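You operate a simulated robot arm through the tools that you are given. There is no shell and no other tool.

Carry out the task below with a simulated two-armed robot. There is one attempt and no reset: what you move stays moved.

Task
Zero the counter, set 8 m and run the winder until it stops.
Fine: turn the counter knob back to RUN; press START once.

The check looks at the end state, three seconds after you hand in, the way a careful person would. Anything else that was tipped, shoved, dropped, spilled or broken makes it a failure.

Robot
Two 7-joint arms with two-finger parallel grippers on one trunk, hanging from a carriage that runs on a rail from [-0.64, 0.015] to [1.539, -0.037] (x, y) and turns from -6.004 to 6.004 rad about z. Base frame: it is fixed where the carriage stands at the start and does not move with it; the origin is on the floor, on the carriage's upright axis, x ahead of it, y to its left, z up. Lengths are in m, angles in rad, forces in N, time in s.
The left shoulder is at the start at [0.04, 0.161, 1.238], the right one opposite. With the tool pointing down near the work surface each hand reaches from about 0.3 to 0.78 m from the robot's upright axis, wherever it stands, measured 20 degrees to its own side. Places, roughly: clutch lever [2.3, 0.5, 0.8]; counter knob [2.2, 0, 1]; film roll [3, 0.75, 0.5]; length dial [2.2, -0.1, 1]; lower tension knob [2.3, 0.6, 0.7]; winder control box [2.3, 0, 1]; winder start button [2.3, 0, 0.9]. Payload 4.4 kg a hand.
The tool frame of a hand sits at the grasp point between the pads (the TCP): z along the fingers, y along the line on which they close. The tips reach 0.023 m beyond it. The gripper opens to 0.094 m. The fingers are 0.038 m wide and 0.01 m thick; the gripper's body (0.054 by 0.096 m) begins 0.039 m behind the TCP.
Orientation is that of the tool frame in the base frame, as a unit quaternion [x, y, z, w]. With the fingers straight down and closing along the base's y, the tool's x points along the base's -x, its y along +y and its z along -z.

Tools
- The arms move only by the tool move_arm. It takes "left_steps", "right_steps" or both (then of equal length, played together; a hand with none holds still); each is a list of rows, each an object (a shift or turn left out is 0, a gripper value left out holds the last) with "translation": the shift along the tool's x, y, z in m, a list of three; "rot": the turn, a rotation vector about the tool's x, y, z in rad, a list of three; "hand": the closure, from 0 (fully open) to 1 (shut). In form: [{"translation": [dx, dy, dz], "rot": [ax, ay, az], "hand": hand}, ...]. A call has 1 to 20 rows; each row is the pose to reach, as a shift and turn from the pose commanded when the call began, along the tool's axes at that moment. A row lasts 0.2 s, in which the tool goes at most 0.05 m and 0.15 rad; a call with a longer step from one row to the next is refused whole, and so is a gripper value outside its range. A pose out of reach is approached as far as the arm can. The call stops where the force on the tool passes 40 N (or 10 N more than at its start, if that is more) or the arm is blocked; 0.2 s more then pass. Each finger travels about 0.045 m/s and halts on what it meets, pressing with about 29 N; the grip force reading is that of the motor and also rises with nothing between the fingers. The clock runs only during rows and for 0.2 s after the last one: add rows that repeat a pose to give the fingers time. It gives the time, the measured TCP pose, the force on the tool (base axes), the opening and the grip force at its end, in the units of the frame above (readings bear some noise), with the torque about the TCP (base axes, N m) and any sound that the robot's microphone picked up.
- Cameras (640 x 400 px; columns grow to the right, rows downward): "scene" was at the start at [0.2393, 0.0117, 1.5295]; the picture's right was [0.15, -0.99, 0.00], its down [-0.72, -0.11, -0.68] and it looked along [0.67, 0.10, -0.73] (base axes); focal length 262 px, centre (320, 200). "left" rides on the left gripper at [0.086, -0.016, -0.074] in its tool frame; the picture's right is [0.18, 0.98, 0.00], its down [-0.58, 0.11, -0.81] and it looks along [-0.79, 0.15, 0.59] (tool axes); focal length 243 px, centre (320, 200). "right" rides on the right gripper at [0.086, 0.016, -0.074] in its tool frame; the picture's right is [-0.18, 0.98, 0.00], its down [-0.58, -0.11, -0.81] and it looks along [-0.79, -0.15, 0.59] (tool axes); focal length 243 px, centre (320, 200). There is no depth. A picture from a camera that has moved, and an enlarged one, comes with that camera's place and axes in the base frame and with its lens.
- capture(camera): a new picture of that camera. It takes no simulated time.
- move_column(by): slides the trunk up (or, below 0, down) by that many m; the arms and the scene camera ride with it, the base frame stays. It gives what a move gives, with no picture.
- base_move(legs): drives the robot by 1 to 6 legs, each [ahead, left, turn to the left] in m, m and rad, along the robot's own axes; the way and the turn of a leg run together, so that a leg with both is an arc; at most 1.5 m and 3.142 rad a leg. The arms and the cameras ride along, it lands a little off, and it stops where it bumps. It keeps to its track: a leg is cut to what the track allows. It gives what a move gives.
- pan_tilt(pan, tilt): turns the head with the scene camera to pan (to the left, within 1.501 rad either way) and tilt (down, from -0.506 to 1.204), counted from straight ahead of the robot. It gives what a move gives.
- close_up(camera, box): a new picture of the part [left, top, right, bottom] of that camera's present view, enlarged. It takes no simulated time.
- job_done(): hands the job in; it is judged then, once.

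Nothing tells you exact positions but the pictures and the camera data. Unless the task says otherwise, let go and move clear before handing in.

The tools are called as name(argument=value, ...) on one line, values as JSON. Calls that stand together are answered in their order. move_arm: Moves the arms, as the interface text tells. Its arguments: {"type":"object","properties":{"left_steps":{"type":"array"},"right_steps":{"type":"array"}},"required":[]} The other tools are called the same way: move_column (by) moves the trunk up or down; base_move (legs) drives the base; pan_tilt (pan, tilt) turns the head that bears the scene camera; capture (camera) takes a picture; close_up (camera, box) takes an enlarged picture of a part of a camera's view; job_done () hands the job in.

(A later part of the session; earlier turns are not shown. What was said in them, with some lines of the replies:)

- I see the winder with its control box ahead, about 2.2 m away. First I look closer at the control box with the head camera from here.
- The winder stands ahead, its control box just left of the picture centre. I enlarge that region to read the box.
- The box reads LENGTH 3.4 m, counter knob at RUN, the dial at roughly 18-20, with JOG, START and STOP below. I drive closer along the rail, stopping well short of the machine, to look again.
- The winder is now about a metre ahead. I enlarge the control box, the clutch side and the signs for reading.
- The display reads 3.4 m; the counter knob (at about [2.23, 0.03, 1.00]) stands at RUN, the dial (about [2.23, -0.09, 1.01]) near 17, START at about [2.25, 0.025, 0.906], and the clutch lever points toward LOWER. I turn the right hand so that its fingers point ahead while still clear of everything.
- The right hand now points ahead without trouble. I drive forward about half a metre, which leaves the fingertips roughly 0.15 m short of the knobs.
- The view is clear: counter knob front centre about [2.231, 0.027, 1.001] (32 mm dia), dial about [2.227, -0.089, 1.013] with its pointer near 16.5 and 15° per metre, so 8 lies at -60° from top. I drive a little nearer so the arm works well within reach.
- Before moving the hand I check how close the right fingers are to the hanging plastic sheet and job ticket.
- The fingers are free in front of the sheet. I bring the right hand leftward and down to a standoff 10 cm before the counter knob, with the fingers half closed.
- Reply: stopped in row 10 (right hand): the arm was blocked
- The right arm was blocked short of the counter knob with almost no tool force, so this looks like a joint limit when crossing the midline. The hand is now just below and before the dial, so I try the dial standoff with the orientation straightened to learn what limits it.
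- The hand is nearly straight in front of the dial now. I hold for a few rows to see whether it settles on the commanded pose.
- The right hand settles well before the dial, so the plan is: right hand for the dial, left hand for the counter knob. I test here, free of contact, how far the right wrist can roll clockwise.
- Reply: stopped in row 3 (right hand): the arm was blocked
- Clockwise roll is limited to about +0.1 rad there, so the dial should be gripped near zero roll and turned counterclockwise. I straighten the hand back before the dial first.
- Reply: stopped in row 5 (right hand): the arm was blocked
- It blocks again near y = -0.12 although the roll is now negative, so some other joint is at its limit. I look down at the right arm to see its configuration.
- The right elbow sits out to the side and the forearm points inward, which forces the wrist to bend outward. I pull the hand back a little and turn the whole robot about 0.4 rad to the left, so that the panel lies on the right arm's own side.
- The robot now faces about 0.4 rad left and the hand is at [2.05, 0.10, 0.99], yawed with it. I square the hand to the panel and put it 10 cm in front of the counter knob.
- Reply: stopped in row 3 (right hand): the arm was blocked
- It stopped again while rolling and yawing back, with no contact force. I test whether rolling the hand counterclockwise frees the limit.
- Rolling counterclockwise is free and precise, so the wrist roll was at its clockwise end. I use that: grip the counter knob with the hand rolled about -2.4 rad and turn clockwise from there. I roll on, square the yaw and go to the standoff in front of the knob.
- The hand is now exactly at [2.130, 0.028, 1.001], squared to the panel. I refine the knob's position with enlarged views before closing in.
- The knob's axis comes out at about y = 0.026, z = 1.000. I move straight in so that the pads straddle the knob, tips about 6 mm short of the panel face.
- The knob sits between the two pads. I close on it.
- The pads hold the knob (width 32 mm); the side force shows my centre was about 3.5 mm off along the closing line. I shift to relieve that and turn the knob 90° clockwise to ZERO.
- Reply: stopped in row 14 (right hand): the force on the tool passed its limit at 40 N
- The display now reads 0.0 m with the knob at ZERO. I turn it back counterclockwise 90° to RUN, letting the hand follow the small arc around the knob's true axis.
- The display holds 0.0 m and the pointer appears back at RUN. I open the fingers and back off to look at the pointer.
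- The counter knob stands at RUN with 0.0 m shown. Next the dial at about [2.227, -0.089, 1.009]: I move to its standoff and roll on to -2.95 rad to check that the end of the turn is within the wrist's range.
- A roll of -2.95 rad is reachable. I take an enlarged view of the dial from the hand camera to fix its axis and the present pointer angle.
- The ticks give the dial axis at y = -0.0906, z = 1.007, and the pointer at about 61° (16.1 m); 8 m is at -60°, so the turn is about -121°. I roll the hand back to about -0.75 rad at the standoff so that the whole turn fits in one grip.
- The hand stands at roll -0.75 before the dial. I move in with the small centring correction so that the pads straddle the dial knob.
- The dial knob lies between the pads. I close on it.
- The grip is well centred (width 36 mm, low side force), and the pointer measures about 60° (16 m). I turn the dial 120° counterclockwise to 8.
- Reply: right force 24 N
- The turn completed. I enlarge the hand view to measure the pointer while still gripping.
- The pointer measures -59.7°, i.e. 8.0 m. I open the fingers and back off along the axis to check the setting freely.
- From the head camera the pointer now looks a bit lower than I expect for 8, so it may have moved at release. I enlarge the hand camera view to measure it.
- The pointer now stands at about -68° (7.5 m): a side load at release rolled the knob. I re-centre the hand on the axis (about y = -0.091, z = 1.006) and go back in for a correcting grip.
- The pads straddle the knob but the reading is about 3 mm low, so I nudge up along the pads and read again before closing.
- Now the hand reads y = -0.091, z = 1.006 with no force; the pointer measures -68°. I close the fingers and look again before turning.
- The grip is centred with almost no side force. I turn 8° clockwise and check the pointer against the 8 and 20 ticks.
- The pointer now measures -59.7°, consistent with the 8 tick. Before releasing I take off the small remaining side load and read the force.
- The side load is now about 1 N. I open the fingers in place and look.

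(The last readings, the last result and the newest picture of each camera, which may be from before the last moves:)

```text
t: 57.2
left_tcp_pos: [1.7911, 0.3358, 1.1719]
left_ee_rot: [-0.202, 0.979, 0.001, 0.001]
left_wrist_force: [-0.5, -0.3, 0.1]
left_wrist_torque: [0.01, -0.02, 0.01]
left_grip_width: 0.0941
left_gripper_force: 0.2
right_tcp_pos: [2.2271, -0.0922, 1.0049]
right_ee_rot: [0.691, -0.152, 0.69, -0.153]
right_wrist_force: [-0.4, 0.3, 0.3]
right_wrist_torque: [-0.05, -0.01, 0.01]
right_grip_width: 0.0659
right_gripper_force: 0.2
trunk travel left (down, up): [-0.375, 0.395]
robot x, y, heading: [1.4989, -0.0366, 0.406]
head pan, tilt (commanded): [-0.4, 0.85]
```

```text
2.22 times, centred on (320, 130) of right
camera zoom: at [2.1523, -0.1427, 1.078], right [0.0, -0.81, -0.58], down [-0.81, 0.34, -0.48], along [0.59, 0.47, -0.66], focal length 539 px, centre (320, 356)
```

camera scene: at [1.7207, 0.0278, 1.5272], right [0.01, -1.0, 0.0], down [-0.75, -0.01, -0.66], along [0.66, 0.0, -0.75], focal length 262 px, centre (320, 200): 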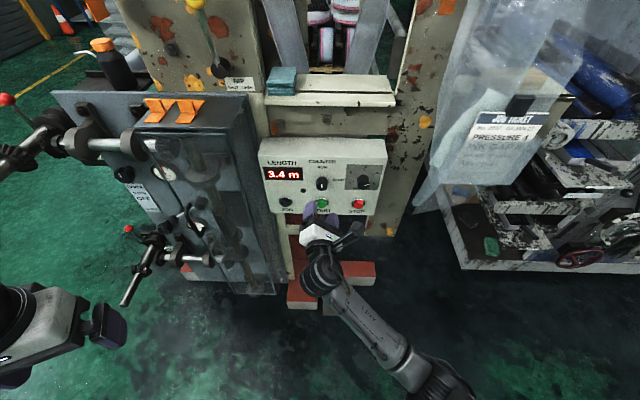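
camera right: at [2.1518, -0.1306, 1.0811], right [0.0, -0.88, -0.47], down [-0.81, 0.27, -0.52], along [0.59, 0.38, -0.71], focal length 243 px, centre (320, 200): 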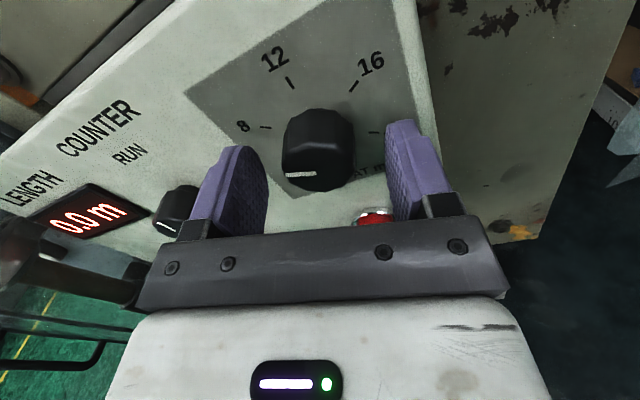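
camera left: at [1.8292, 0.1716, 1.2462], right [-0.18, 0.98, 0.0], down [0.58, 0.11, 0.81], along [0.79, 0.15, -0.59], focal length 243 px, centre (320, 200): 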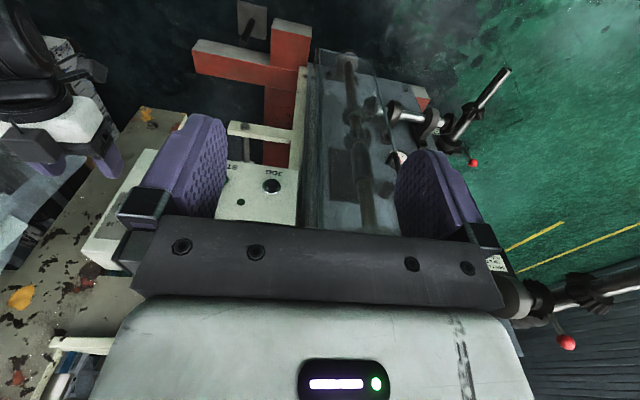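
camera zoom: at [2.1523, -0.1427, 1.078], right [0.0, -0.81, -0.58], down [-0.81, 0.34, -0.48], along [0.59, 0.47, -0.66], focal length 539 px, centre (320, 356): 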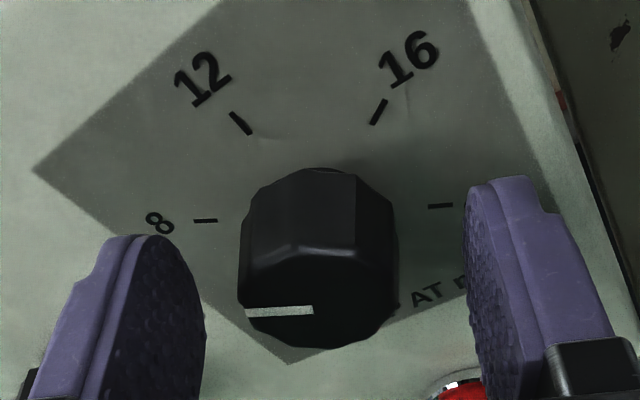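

The pointer lies parallel to the line from the 8 tick through the 20 tick, so the dial stands at 8. I back the hand off and confirm with both cameras.

move_arm(right_steps=[{"translation": [0, 0, -0.03]}, {"translation": [0, 0, -0.07]}, {"translation": [0, 0, -0.11]}, {"translation": [0, 0, -0.13]}, {"translation": [0, 0, -0.13]}])

close_up(camera="right", box=[240, 0, 400, 110])

close_up(camera="scene", box=[342, 160, 388, 192])

close_up(camera="scene", box=[250, 130, 400, 230])

```text
t: 58.4
left_tcp_pos: [1.7913, 0.3366, 1.1711]
left_ee_rot: [-0.201, 0.98, 0.0, 0.0]
left_wrist_force: [0.4, 0.0, 0.0]
left_wrist_torque: [-0.04, -0.01, -0.01]
left_grip_width: 0.0939
left_gripper_force: 0.0
right_tcp_pos: [2.0952, -0.0915, 1.0075]
right_ee_rot: [0.69, -0.152, 0.69, -0.153]
right_wrist_force: [-0.2, 1.0, -0.2]
right_wrist_torque: [-0.01, -0.01, -0.02]
right_grip_width: 0.0661
right_gripper_force: 0.1
trunk travel left (down, up): [-0.375, 0.395]
robot x, y, heading: [1.4951, -0.037, 0.403]
head pan, tilt (commanded): [-0.4, 0.85]
```

```text
3.64 times, centred on (320, 55) of right
camera zoom: at [2.0215, -0.1421, 1.0791], right [0.0, -0.81, -0.58], down [-0.81, 0.34, -0.48], along [0.59, 0.47, -0.66], focal length 882 px, centre (320, 727)
```

zoom: 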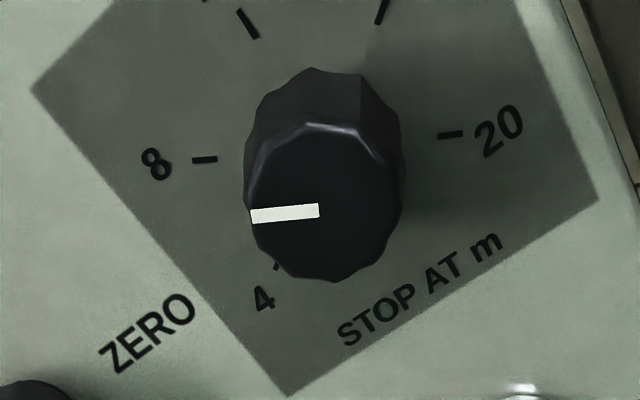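

```text
12.50 times, centred on (365, 176) of scene
camera zoom: at [1.7211, 0.0278, 1.5273], right [0.01, -1.0, 0.0], down [-0.75, -0.01, -0.66], along [0.66, 0.0, -0.75], focal length 3278 px, centre (-242, 500)
```

zoom: 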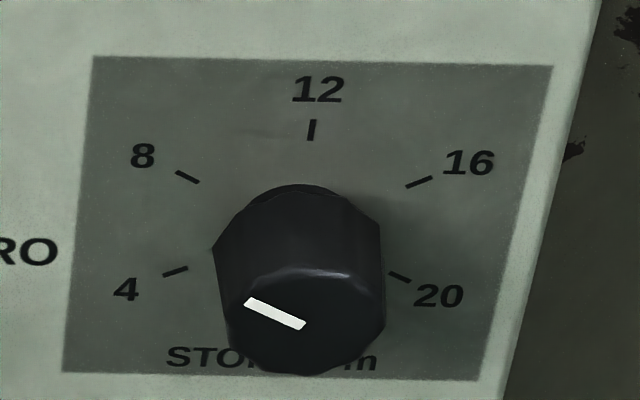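

```text
4.00 times, centred on (325, 180) of scene
camera zoom: at [1.7211, 0.0278, 1.5273], right [0.01, -1.0, 0.0], down [-0.75, -0.01, -0.66], along [0.66, 0.0, -0.75], focal length 1049 px, centre (300, 280)
```

zoom: 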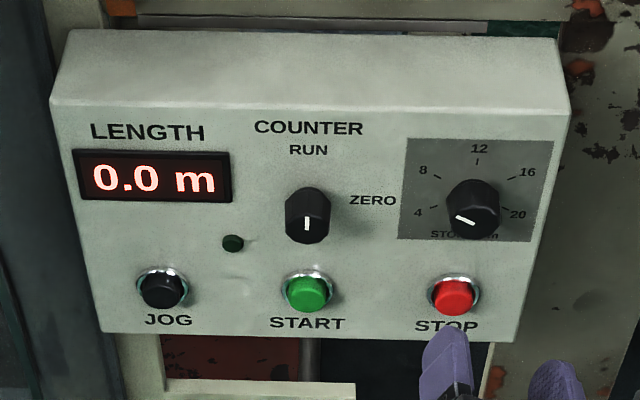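

Both cameras agree within about 1° on 8 m (the hand camera's pointer is parallel to the 8-20 tick line). Next comes START at about [2.25, 0.025, 0.905]: I close the fingers and go to a standoff in front of it.

move_arm(right_steps=[{"translation": [-0.024, -0.0103, 0], "hand": 1.0}, {"translation": [-0.048, -0.0207, 0], "hand": 1.0}, {"translation": [-0.072, -0.031, 0], "hand": 1.0}, {"translation": [-0.096, -0.0413, 0.01], "hand": 1.0}, {"translation": [-0.12, -0.052, 0.02], "hand": 1.0}, {"translation": [-0.143, -0.062, 0.035], "hand": 1.0}, {"translation": [-0.143, -0.062, 0.035], "hand": 1.0}])

capture(camera="right")

close_up(camera="scene", box=[250, 130, 400, 230])

```text
t: 60.0
left_tcp_pos: [1.7909, 0.3351, 1.172]
left_ee_rot: [-0.202, 0.979, 0.0, 0.0]
left_wrist_force: [-0.8, 0.5, 0.0]
left_wrist_torque: [0.02, -0.02, 0.02]
left_grip_width: 0.0939
left_gripper_force: 0.1
right_tcp_pos: [2.1314, 0.0234, 0.9033]
right_ee_rot: [0.691, -0.152, 0.69, -0.153]
right_wrist_force: [0.0, -0.5, 0.3]
right_wrist_torque: [0.0, 0.01, 0.0]
right_grip_width: 0.0
right_gripper_force: 29.1
trunk travel left (down, up): [-0.375, 0.395]
robot x, y, heading: [1.4974, -0.0353, 0.405]
head pan, tilt (commanded): [-0.4, 0.85]
```

```text
taken
camera right: at [2.0561, -0.0278, 0.9754], right [0.0, -0.81, -0.58], down [-0.81, 0.34, -0.48], along [0.59, 0.47, -0.66], focal length 243 px, centre (320, 200)
```

right: 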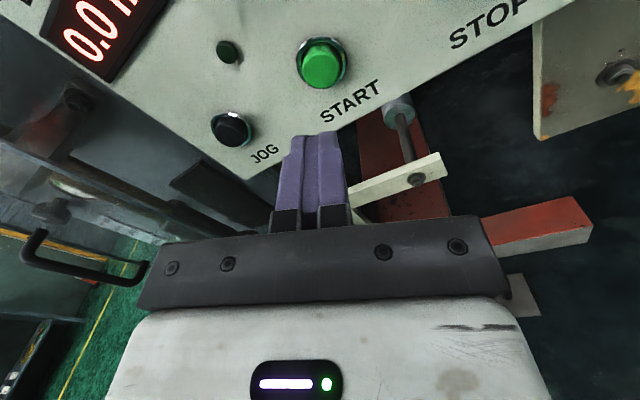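

```text
4.00 times, centred on (325, 180) of scene
camera zoom: at [1.7208, 0.0276, 1.5272], right [0.01, -1.0, 0.0], down [-0.75, -0.01, -0.66], along [0.66, 0.0, -0.75], focal length 1049 px, centre (300, 280)
```

zoom: 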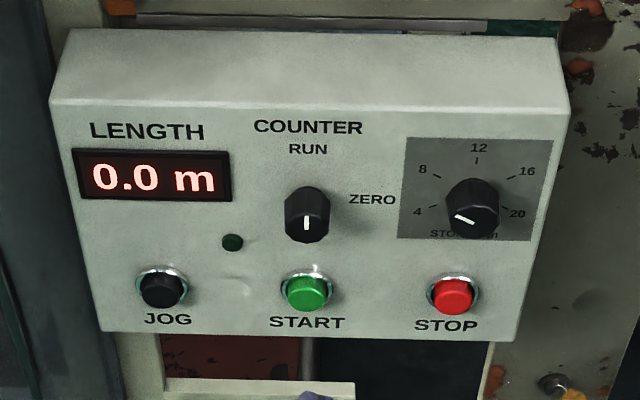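

START measures about [2.248, 0.025, 0.900] from the hand camera. I move in to about 2 cm before it with a small height correction and check the aim.

move_arm(right_steps=[{"translation": [-0.0033, 0, 0.03]}, {"translation": [-0.0033, 0, 0.055]}, {"translation": [-0.0033, 0, 0.07]}, {"translation": [-0.0033, 0, 0.07]}])

capture(camera="right")

close_up(camera="scene", box=[250, 130, 400, 230])

```text
t: 61.0
left_tcp_pos: [1.7912, 0.3354, 1.1729]
left_ee_rot: [-0.201, 0.98, 0.0, -0.001]
left_wrist_force: [-0.9, 0.3, -0.2]
left_wrist_torque: [0.0, 0.03, 0.0]
left_grip_width: 0.0941
left_gripper_force: 0.0
right_tcp_pos: [2.1992, 0.0255, 0.8993]
right_ee_rot: [0.69, -0.153, 0.69, -0.154]
right_wrist_force: [-0.9, -0.2, 0.3]
right_wrist_torque: [0.04, 0.01, -0.04]
right_grip_width: 0.0001
right_gripper_force: 29.2
trunk travel left (down, up): [-0.375, 0.395]
robot x, y, heading: [1.4974, -0.0371, 0.406]
head pan, tilt (commanded): [-0.4, 0.85]
```

```text
taken
camera right: at [2.1247, -0.0244, 0.9725], right [0.0, -0.81, -0.58], down [-0.81, 0.34, -0.48], along [0.59, 0.47, -0.66], focal length 243 px, centre (320, 200)
```

right: 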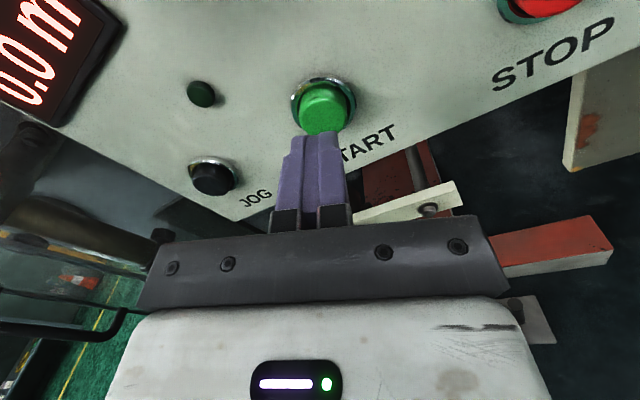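

```text
4.00 times, centred on (325, 180) of scene
camera zoom: at [1.7207, 0.0278, 1.5272], right [0.01, -1.0, 0.0], down [-0.75, -0.01, -0.66], along [0.66, 0.0, -0.75], focal length 1049 px, centre (300, 280)
```

zoom: 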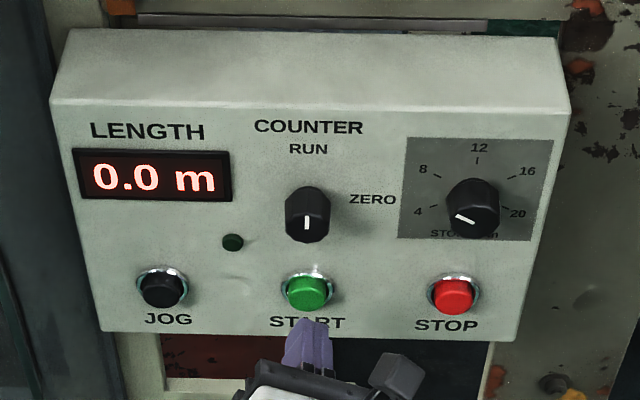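

The fingertips are lined up with the START cap, about 2 cm off. I press it once and draw straight back in the same motion.

move_arm(right_steps=[{"translation": [0, 0, 0.012]}, {"translation": [0, 0, 0.02]}, {"translation": [0, 0, 0.025]}, {"translation": [0, 0, 0.028]}, {"translation": [0, 0, 0.031]}, {"translation": [0, 0, 0.034]}, {"translation": [0, 0, 0.02]}, {"translation": [0, 0, 0.0]}, {"translation": [0, 0, -0.03]}])

close_up(camera="scene", box=[250, 130, 400, 230])

```text
t: 63.0
left_tcp_pos: [1.7902, 0.3353, 1.1721]
left_ee_rot: [-0.202, 0.979, 0.0, -0.001]
left_wrist_force: [-0.1, -0.8, 0.8]
left_wrist_torque: [0.04, -0.02, 0.01]
left_grip_width: 0.0939
left_gripper_force: 0.1
right_tcp_pos: [2.1706, 0.0271, 0.9033]
right_ee_rot: [0.691, -0.153, 0.69, -0.153]
right_wrist_force: [0.2, -0.4, 0.3]
right_wrist_torque: [0.0, 0.0, 0.01]
right_grip_width: 0.0003
right_gripper_force: 28.7
trunk travel left (down, up): [-0.375, 0.395]
robot x, y, heading: [1.4945, -0.0369, 0.408]
head pan, tilt (commanded): [-0.4, 0.85]
heard: click
```

```text
4.00 times, centred on (325, 180) of scene
camera zoom: at [1.7203, 0.0277, 1.5271], right [0.01, -1.0, 0.0], down [-0.75, -0.01, -0.66], along [0.66, 0.0, -0.75], focal length 1049 px, centre (300, 280)
```

zoom: 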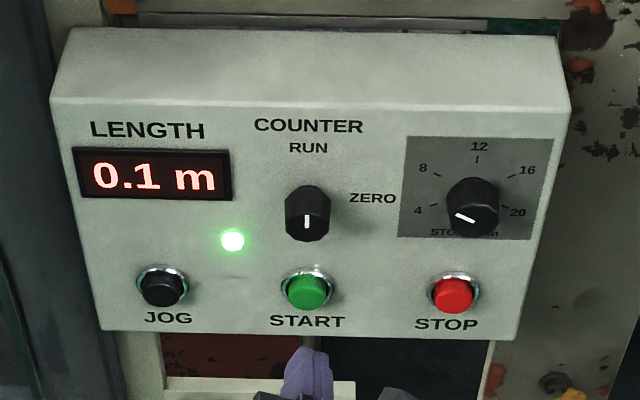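

START clicked once, the lamp is green and the counter is running (0.1 m). I draw the hand further back and wait, watching the display.

move_arm(right_steps=[{"translation": [0, 0, -0.03]}, {"translation": [0, 0, -0.06]}, {"translation": [0, 0, -0.08]}, {"translation": [0, 0, -0.08]}, {"translation": [0, 0, -0.08]}, {"translation": [0, 0, -0.08]}, {"translation": [0, 0, -0.08]}, {"translation": [0, 0, -0.08]}, {"translation": [0, 0, -0.08]}, {"translation": [0, 0, -0.08]}, {"translation": [0, 0, -0.08]}, {"translation": [0, 0, -0.08]}, {"translation": [0, 0, -0.08]}, {"translation": [0, 0, -0.08]}, {"translation": [0, 0, -0.08]}, {"translation": [0, 0, -0.08]}, {"translation": [0, 0, -0.08]}, {"translation": [0, 0, -0.08]}, {"translation": [0, 0, -0.08]}, {"translation": [0, 0, -0.08]}])

capture(camera="scene")

close_up(camera="scene", box=[250, 130, 400, 230])

```text
t: 67.2
left_tcp_pos: [1.7915, 0.3359, 1.172]
left_ee_rot: [-0.202, 0.979, 0.001, 0.001]
left_wrist_force: [0.3, -0.6, 0.3]
left_wrist_torque: [0.0, 0.02, 0.02]
left_grip_width: 0.094
left_gripper_force: 0.0
right_tcp_pos: [2.092, 0.0262, 0.9001]
right_ee_rot: [0.69, -0.153, 0.69, -0.154]
right_wrist_force: [-0.1, 0.1, -0.6]
right_wrist_torque: [-0.01, -0.01, 0.01]
right_grip_width: 0.0
right_gripper_force: 28.8
trunk travel left (down, up): [-0.375, 0.395]
robot x, y, heading: [1.497, -0.0345, 0.413]
head pan, tilt (commanded): [-0.4, 0.85]
```

```text
taken
camera scene: at [1.7209, 0.0278, 1.5273], right [0.01, -1.0, 0.0], down [-0.75, -0.01, -0.66], along [0.66, 0.0, -0.75], focal length 262 px, centre (320, 200)
```

scene: 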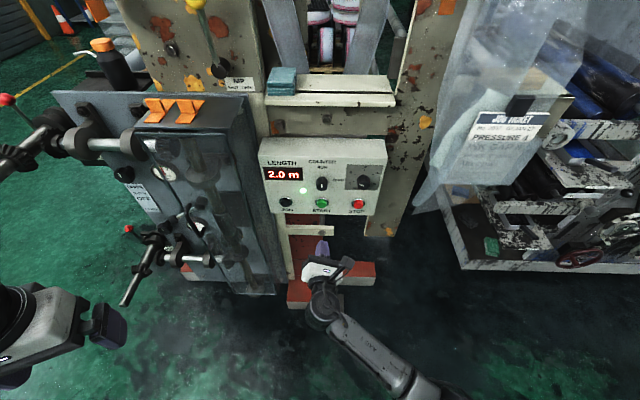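

```text
4.00 times, centred on (325, 180) of scene
camera zoom: at [1.7209, 0.0278, 1.5273], right [0.01, -1.0, 0.0], down [-0.75, -0.01, -0.66], along [0.66, 0.0, -0.75], focal length 1049 px, centre (300, 280)
```

zoom: 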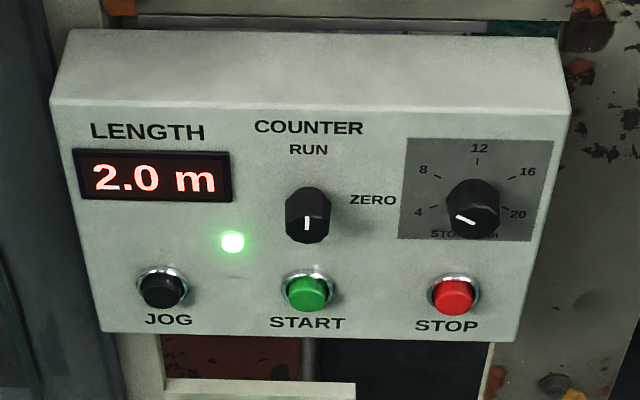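

It runs at about 0.45 m/s and shows 2.0 m. I wait about another 8 seconds holding still.

move_arm(right_steps=[{}, {}, {}, {}, {}, {}, {}, {}, {}, {}, {}, {}, {}, {}, {}, {}, {}, {}, {}, {}])

move_arm(right_steps=[{}, {}, {}, {}, {}, {}, {}, {}, {}, {}, {}, {}, {}, {}, {}, {}, {}, {}, {}, {}])

close_up(camera="scene", box=[250, 130, 400, 230])

```text
t: 71.4
left_tcp_pos: [1.7916, 0.3368, 1.172]
left_ee_rot: [-0.202, 0.979, 0.001, -0.001]
left_wrist_force: [-0.7, -0.8, 0.7]
left_wrist_torque: [-0.01, -0.02, -0.02]
left_grip_width: 0.0942
left_gripper_force: 0.1
right_tcp_pos: [2.0912, 0.0256, 0.9002]
right_ee_rot: [0.69, -0.153, 0.69, -0.154]
right_wrist_force: [-0.5, -0.2, -0.2]
right_wrist_torque: [0.01, 0.01, 0.02]
right_grip_width: 0.0
right_gripper_force: 28.9
trunk travel left (down, up): [-0.375, 0.395]
robot x, y, heading: [1.497, -0.034, 0.406]
head pan, tilt (commanded): [-0.4, 0.85]
```

```text
t: 75.6
left_tcp_pos: [1.7921, 0.3364, 1.1721]
left_ee_rot: [-0.202, 0.979, 0.0, 0.0]
left_wrist_force: [0.3, 0.3, -1.1]
left_wrist_torque: [0.02, -0.01, 0.02]
left_grip_width: 0.0939
left_gripper_force: 0.1
right_tcp_pos: [2.0902, 0.0249, 0.8999]
right_ee_rot: [0.691, -0.152, 0.69, -0.154]
right_wrist_force: [-0.7, -0.7, -0.6]
right_wrist_torque: [-0.04, -0.02, 0.02]
right_grip_width: 0.0002
right_gripper_force: 29.1
trunk travel left (down, up): [-0.375, 0.395]
robot x, y, heading: [1.4915, -0.0376, 0.408]
head pan, tilt (commanded): [-0.4, 0.85]
```

```text
4.00 times, centred on (325, 180) of scene
camera zoom: at [1.7209, 0.0278, 1.5273], right [0.01, -1.0, 0.0], down [-0.75, -0.01, -0.66], along [0.66, 0.0, -0.75], focal length 1049 px, centre (300, 280)
```

zoom: 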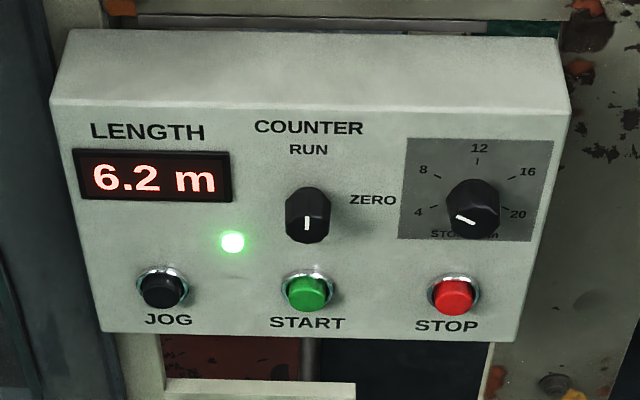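

The counter shows 6.2 m and the lamp is still lit. I wait on until it stops.

move_arm(right_steps=[{}, {}, {}, {}, {}, {}, {}, {}, {}, {}, {}, {}, {}, {}, {}, {}, {}, {}, {}, {}])

close_up(camera="scene", box=[250, 130, 400, 230])

```text
t: 79.8
left_tcp_pos: [1.7911, 0.3356, 1.1718]
left_ee_rot: [-0.202, 0.979, 0.0, -0.001]
left_wrist_force: [0.0, -0.6, -0.4]
left_wrist_torque: [-0.02, -0.01, -0.01]
left_grip_width: 0.0942
left_gripper_force: 0.1
right_tcp_pos: [2.0903, 0.0254, 0.9004]
right_ee_rot: [0.691, -0.153, 0.69, -0.153]
right_wrist_force: [-0.2, -0.1, 0.3]
right_wrist_torque: [0.03, 0.02, 0.03]
right_grip_width: 0.0
right_gripper_force: 29.0
trunk travel left (down, up): [-0.375, 0.395]
robot x, y, heading: [1.4961, -0.0386, 0.409]
head pan, tilt (commanded): [-0.4, 0.85]
```

```text
4.00 times, centred on (325, 180) of scene
camera zoom: at [1.7209, 0.0278, 1.5273], right [0.01, -1.0, 0.0], down [-0.75, -0.01, -0.66], along [0.66, 0.0, -0.75], focal length 1049 px, centre (300, 280)
```

zoom: 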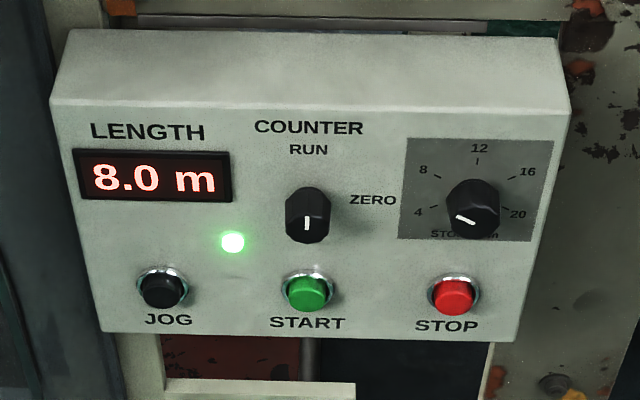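

The display reads 8.0 m with the lamp still on; it may just be slowing down. I wait two more seconds and look again.

move_arm(right_steps=[{}, {}, {}, {}, {}, {}, {}, {}, {}, {}])

close_up(camera="scene", box=[250, 130, 400, 230])

```text
t: 82.0
left_tcp_pos: [1.7909, 0.3363, 1.1702]
left_ee_rot: [-0.202, 0.979, 0.0, 0.0]
left_wrist_force: [0.1, 0.0, 0.2]
left_wrist_torque: [0.01, -0.01, 0.02]
left_grip_width: 0.094
left_gripper_force: 0.0
right_tcp_pos: [2.0922, 0.0254, 0.8999]
right_ee_rot: [0.691, -0.152, 0.69, -0.154]
right_wrist_force: [-0.4, -0.1, -1.1]
right_wrist_torque: [0.0, 0.0, -0.02]
right_grip_width: 0.0
right_gripper_force: 28.6
trunk travel left (down, up): [-0.375, 0.395]
robot x, y, heading: [1.4927, -0.036, 0.409]
head pan, tilt (commanded): [-0.4, 0.85]
```

```text
4.00 times, centred on (325, 180) of scene
camera zoom: at [1.7209, 0.0278, 1.5273], right [0.01, -1.0, 0.0], down [-0.75, -0.01, -0.66], along [0.66, 0.0, -0.75], focal length 1049 px, centre (300, 280)
```

zoom: 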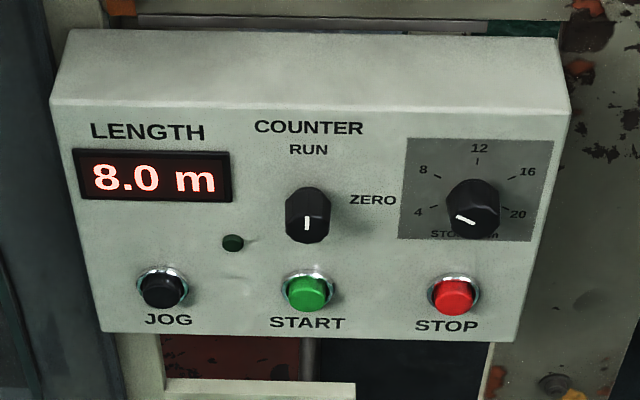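

The winder has stopped at 8.0 m, the lamp is off, the counter knob stands at RUN and the dial at 8. I draw the hand a little further clear and make a last check of the surroundings.

move_arm(right_steps=[{"translation": [0, 0, -0.03]}, {"translation": [0, 0, -0.06]}, {"translation": [0, 0, -0.08]}, {"translation": [0, 0, -0.08]}])

capture(camera="scene")

close_up(camera="scene", box=[250, 130, 400, 230])

```text
t: 83.0
left_tcp_pos: [1.791, 0.3356, 1.1718]
left_ee_rot: [-0.202, 0.979, 0.0, 0.0]
left_wrist_force: [0.1, -0.2, 0.3]
left_wrist_torque: [0.03, -0.01, 0.01]
left_grip_width: 0.0939
left_gripper_force: 0.1
right_tcp_pos: [2.0105, 0.0254, 0.8995]
right_ee_rot: [0.69, -0.153, 0.69, -0.154]
right_wrist_force: [-0.2, 0.1, 0.0]
right_wrist_torque: [-0.03, 0.02, -0.03]
right_grip_width: 0.0
right_gripper_force: 29.1
trunk travel left (down, up): [-0.375, 0.395]
robot x, y, heading: [1.4943, -0.0385, 0.405]
head pan, tilt (commanded): [-0.4, 0.85]
```

```text
taken
camera scene: at [1.7212, 0.0278, 1.5274], right [0.01, -1.0, 0.0], down [-0.75, -0.01, -0.66], along [0.66, 0.0, -0.75], focal length 262 px, centre (320, 200)
```

scene: 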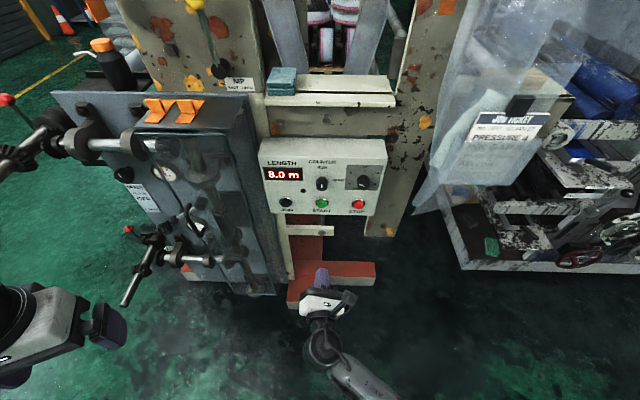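

```text
4.00 times, centred on (325, 180) of scene
camera zoom: at [1.7212, 0.0278, 1.5274], right [0.01, -1.0, 0.0], down [-0.75, -0.01, -0.66], along [0.66, 0.0, -0.75], focal length 1049 px, centre (300, 280)
```

zoom: 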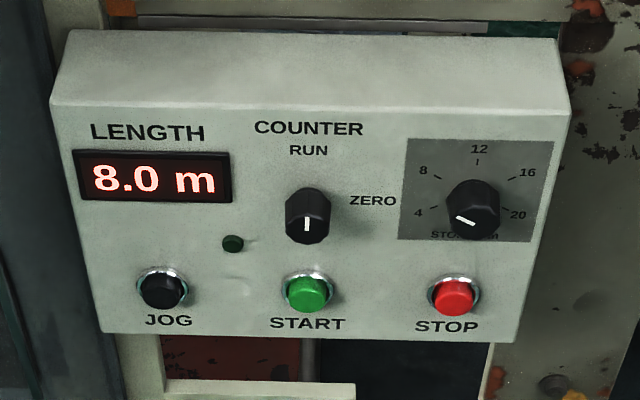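

The display holds 8.0 m with the lamp off, the counter knob is at RUN, the dial is at 8, and both hands are clear with nothing else disturbed. I hand the job in.

job_done()

```text
The job is handed in.
```

The winder ran after one press of START and stopped on its own at 8.0 m, with the lamp off. I've handed the job in.

- **Counter:** I turned the knob to ZERO, the display went to 0.0 m, and I turned it back to RUN before starting.
- **Length dial:** it is set to 8. When I first let go, the knob slipped to about 7.5, so I gripped it again and corrected it. The last readings put the pointer within about 2° of the 8 mark.
- **Surroundings:** both hands are clear of the machine, and the final pictures show nothing else moved.
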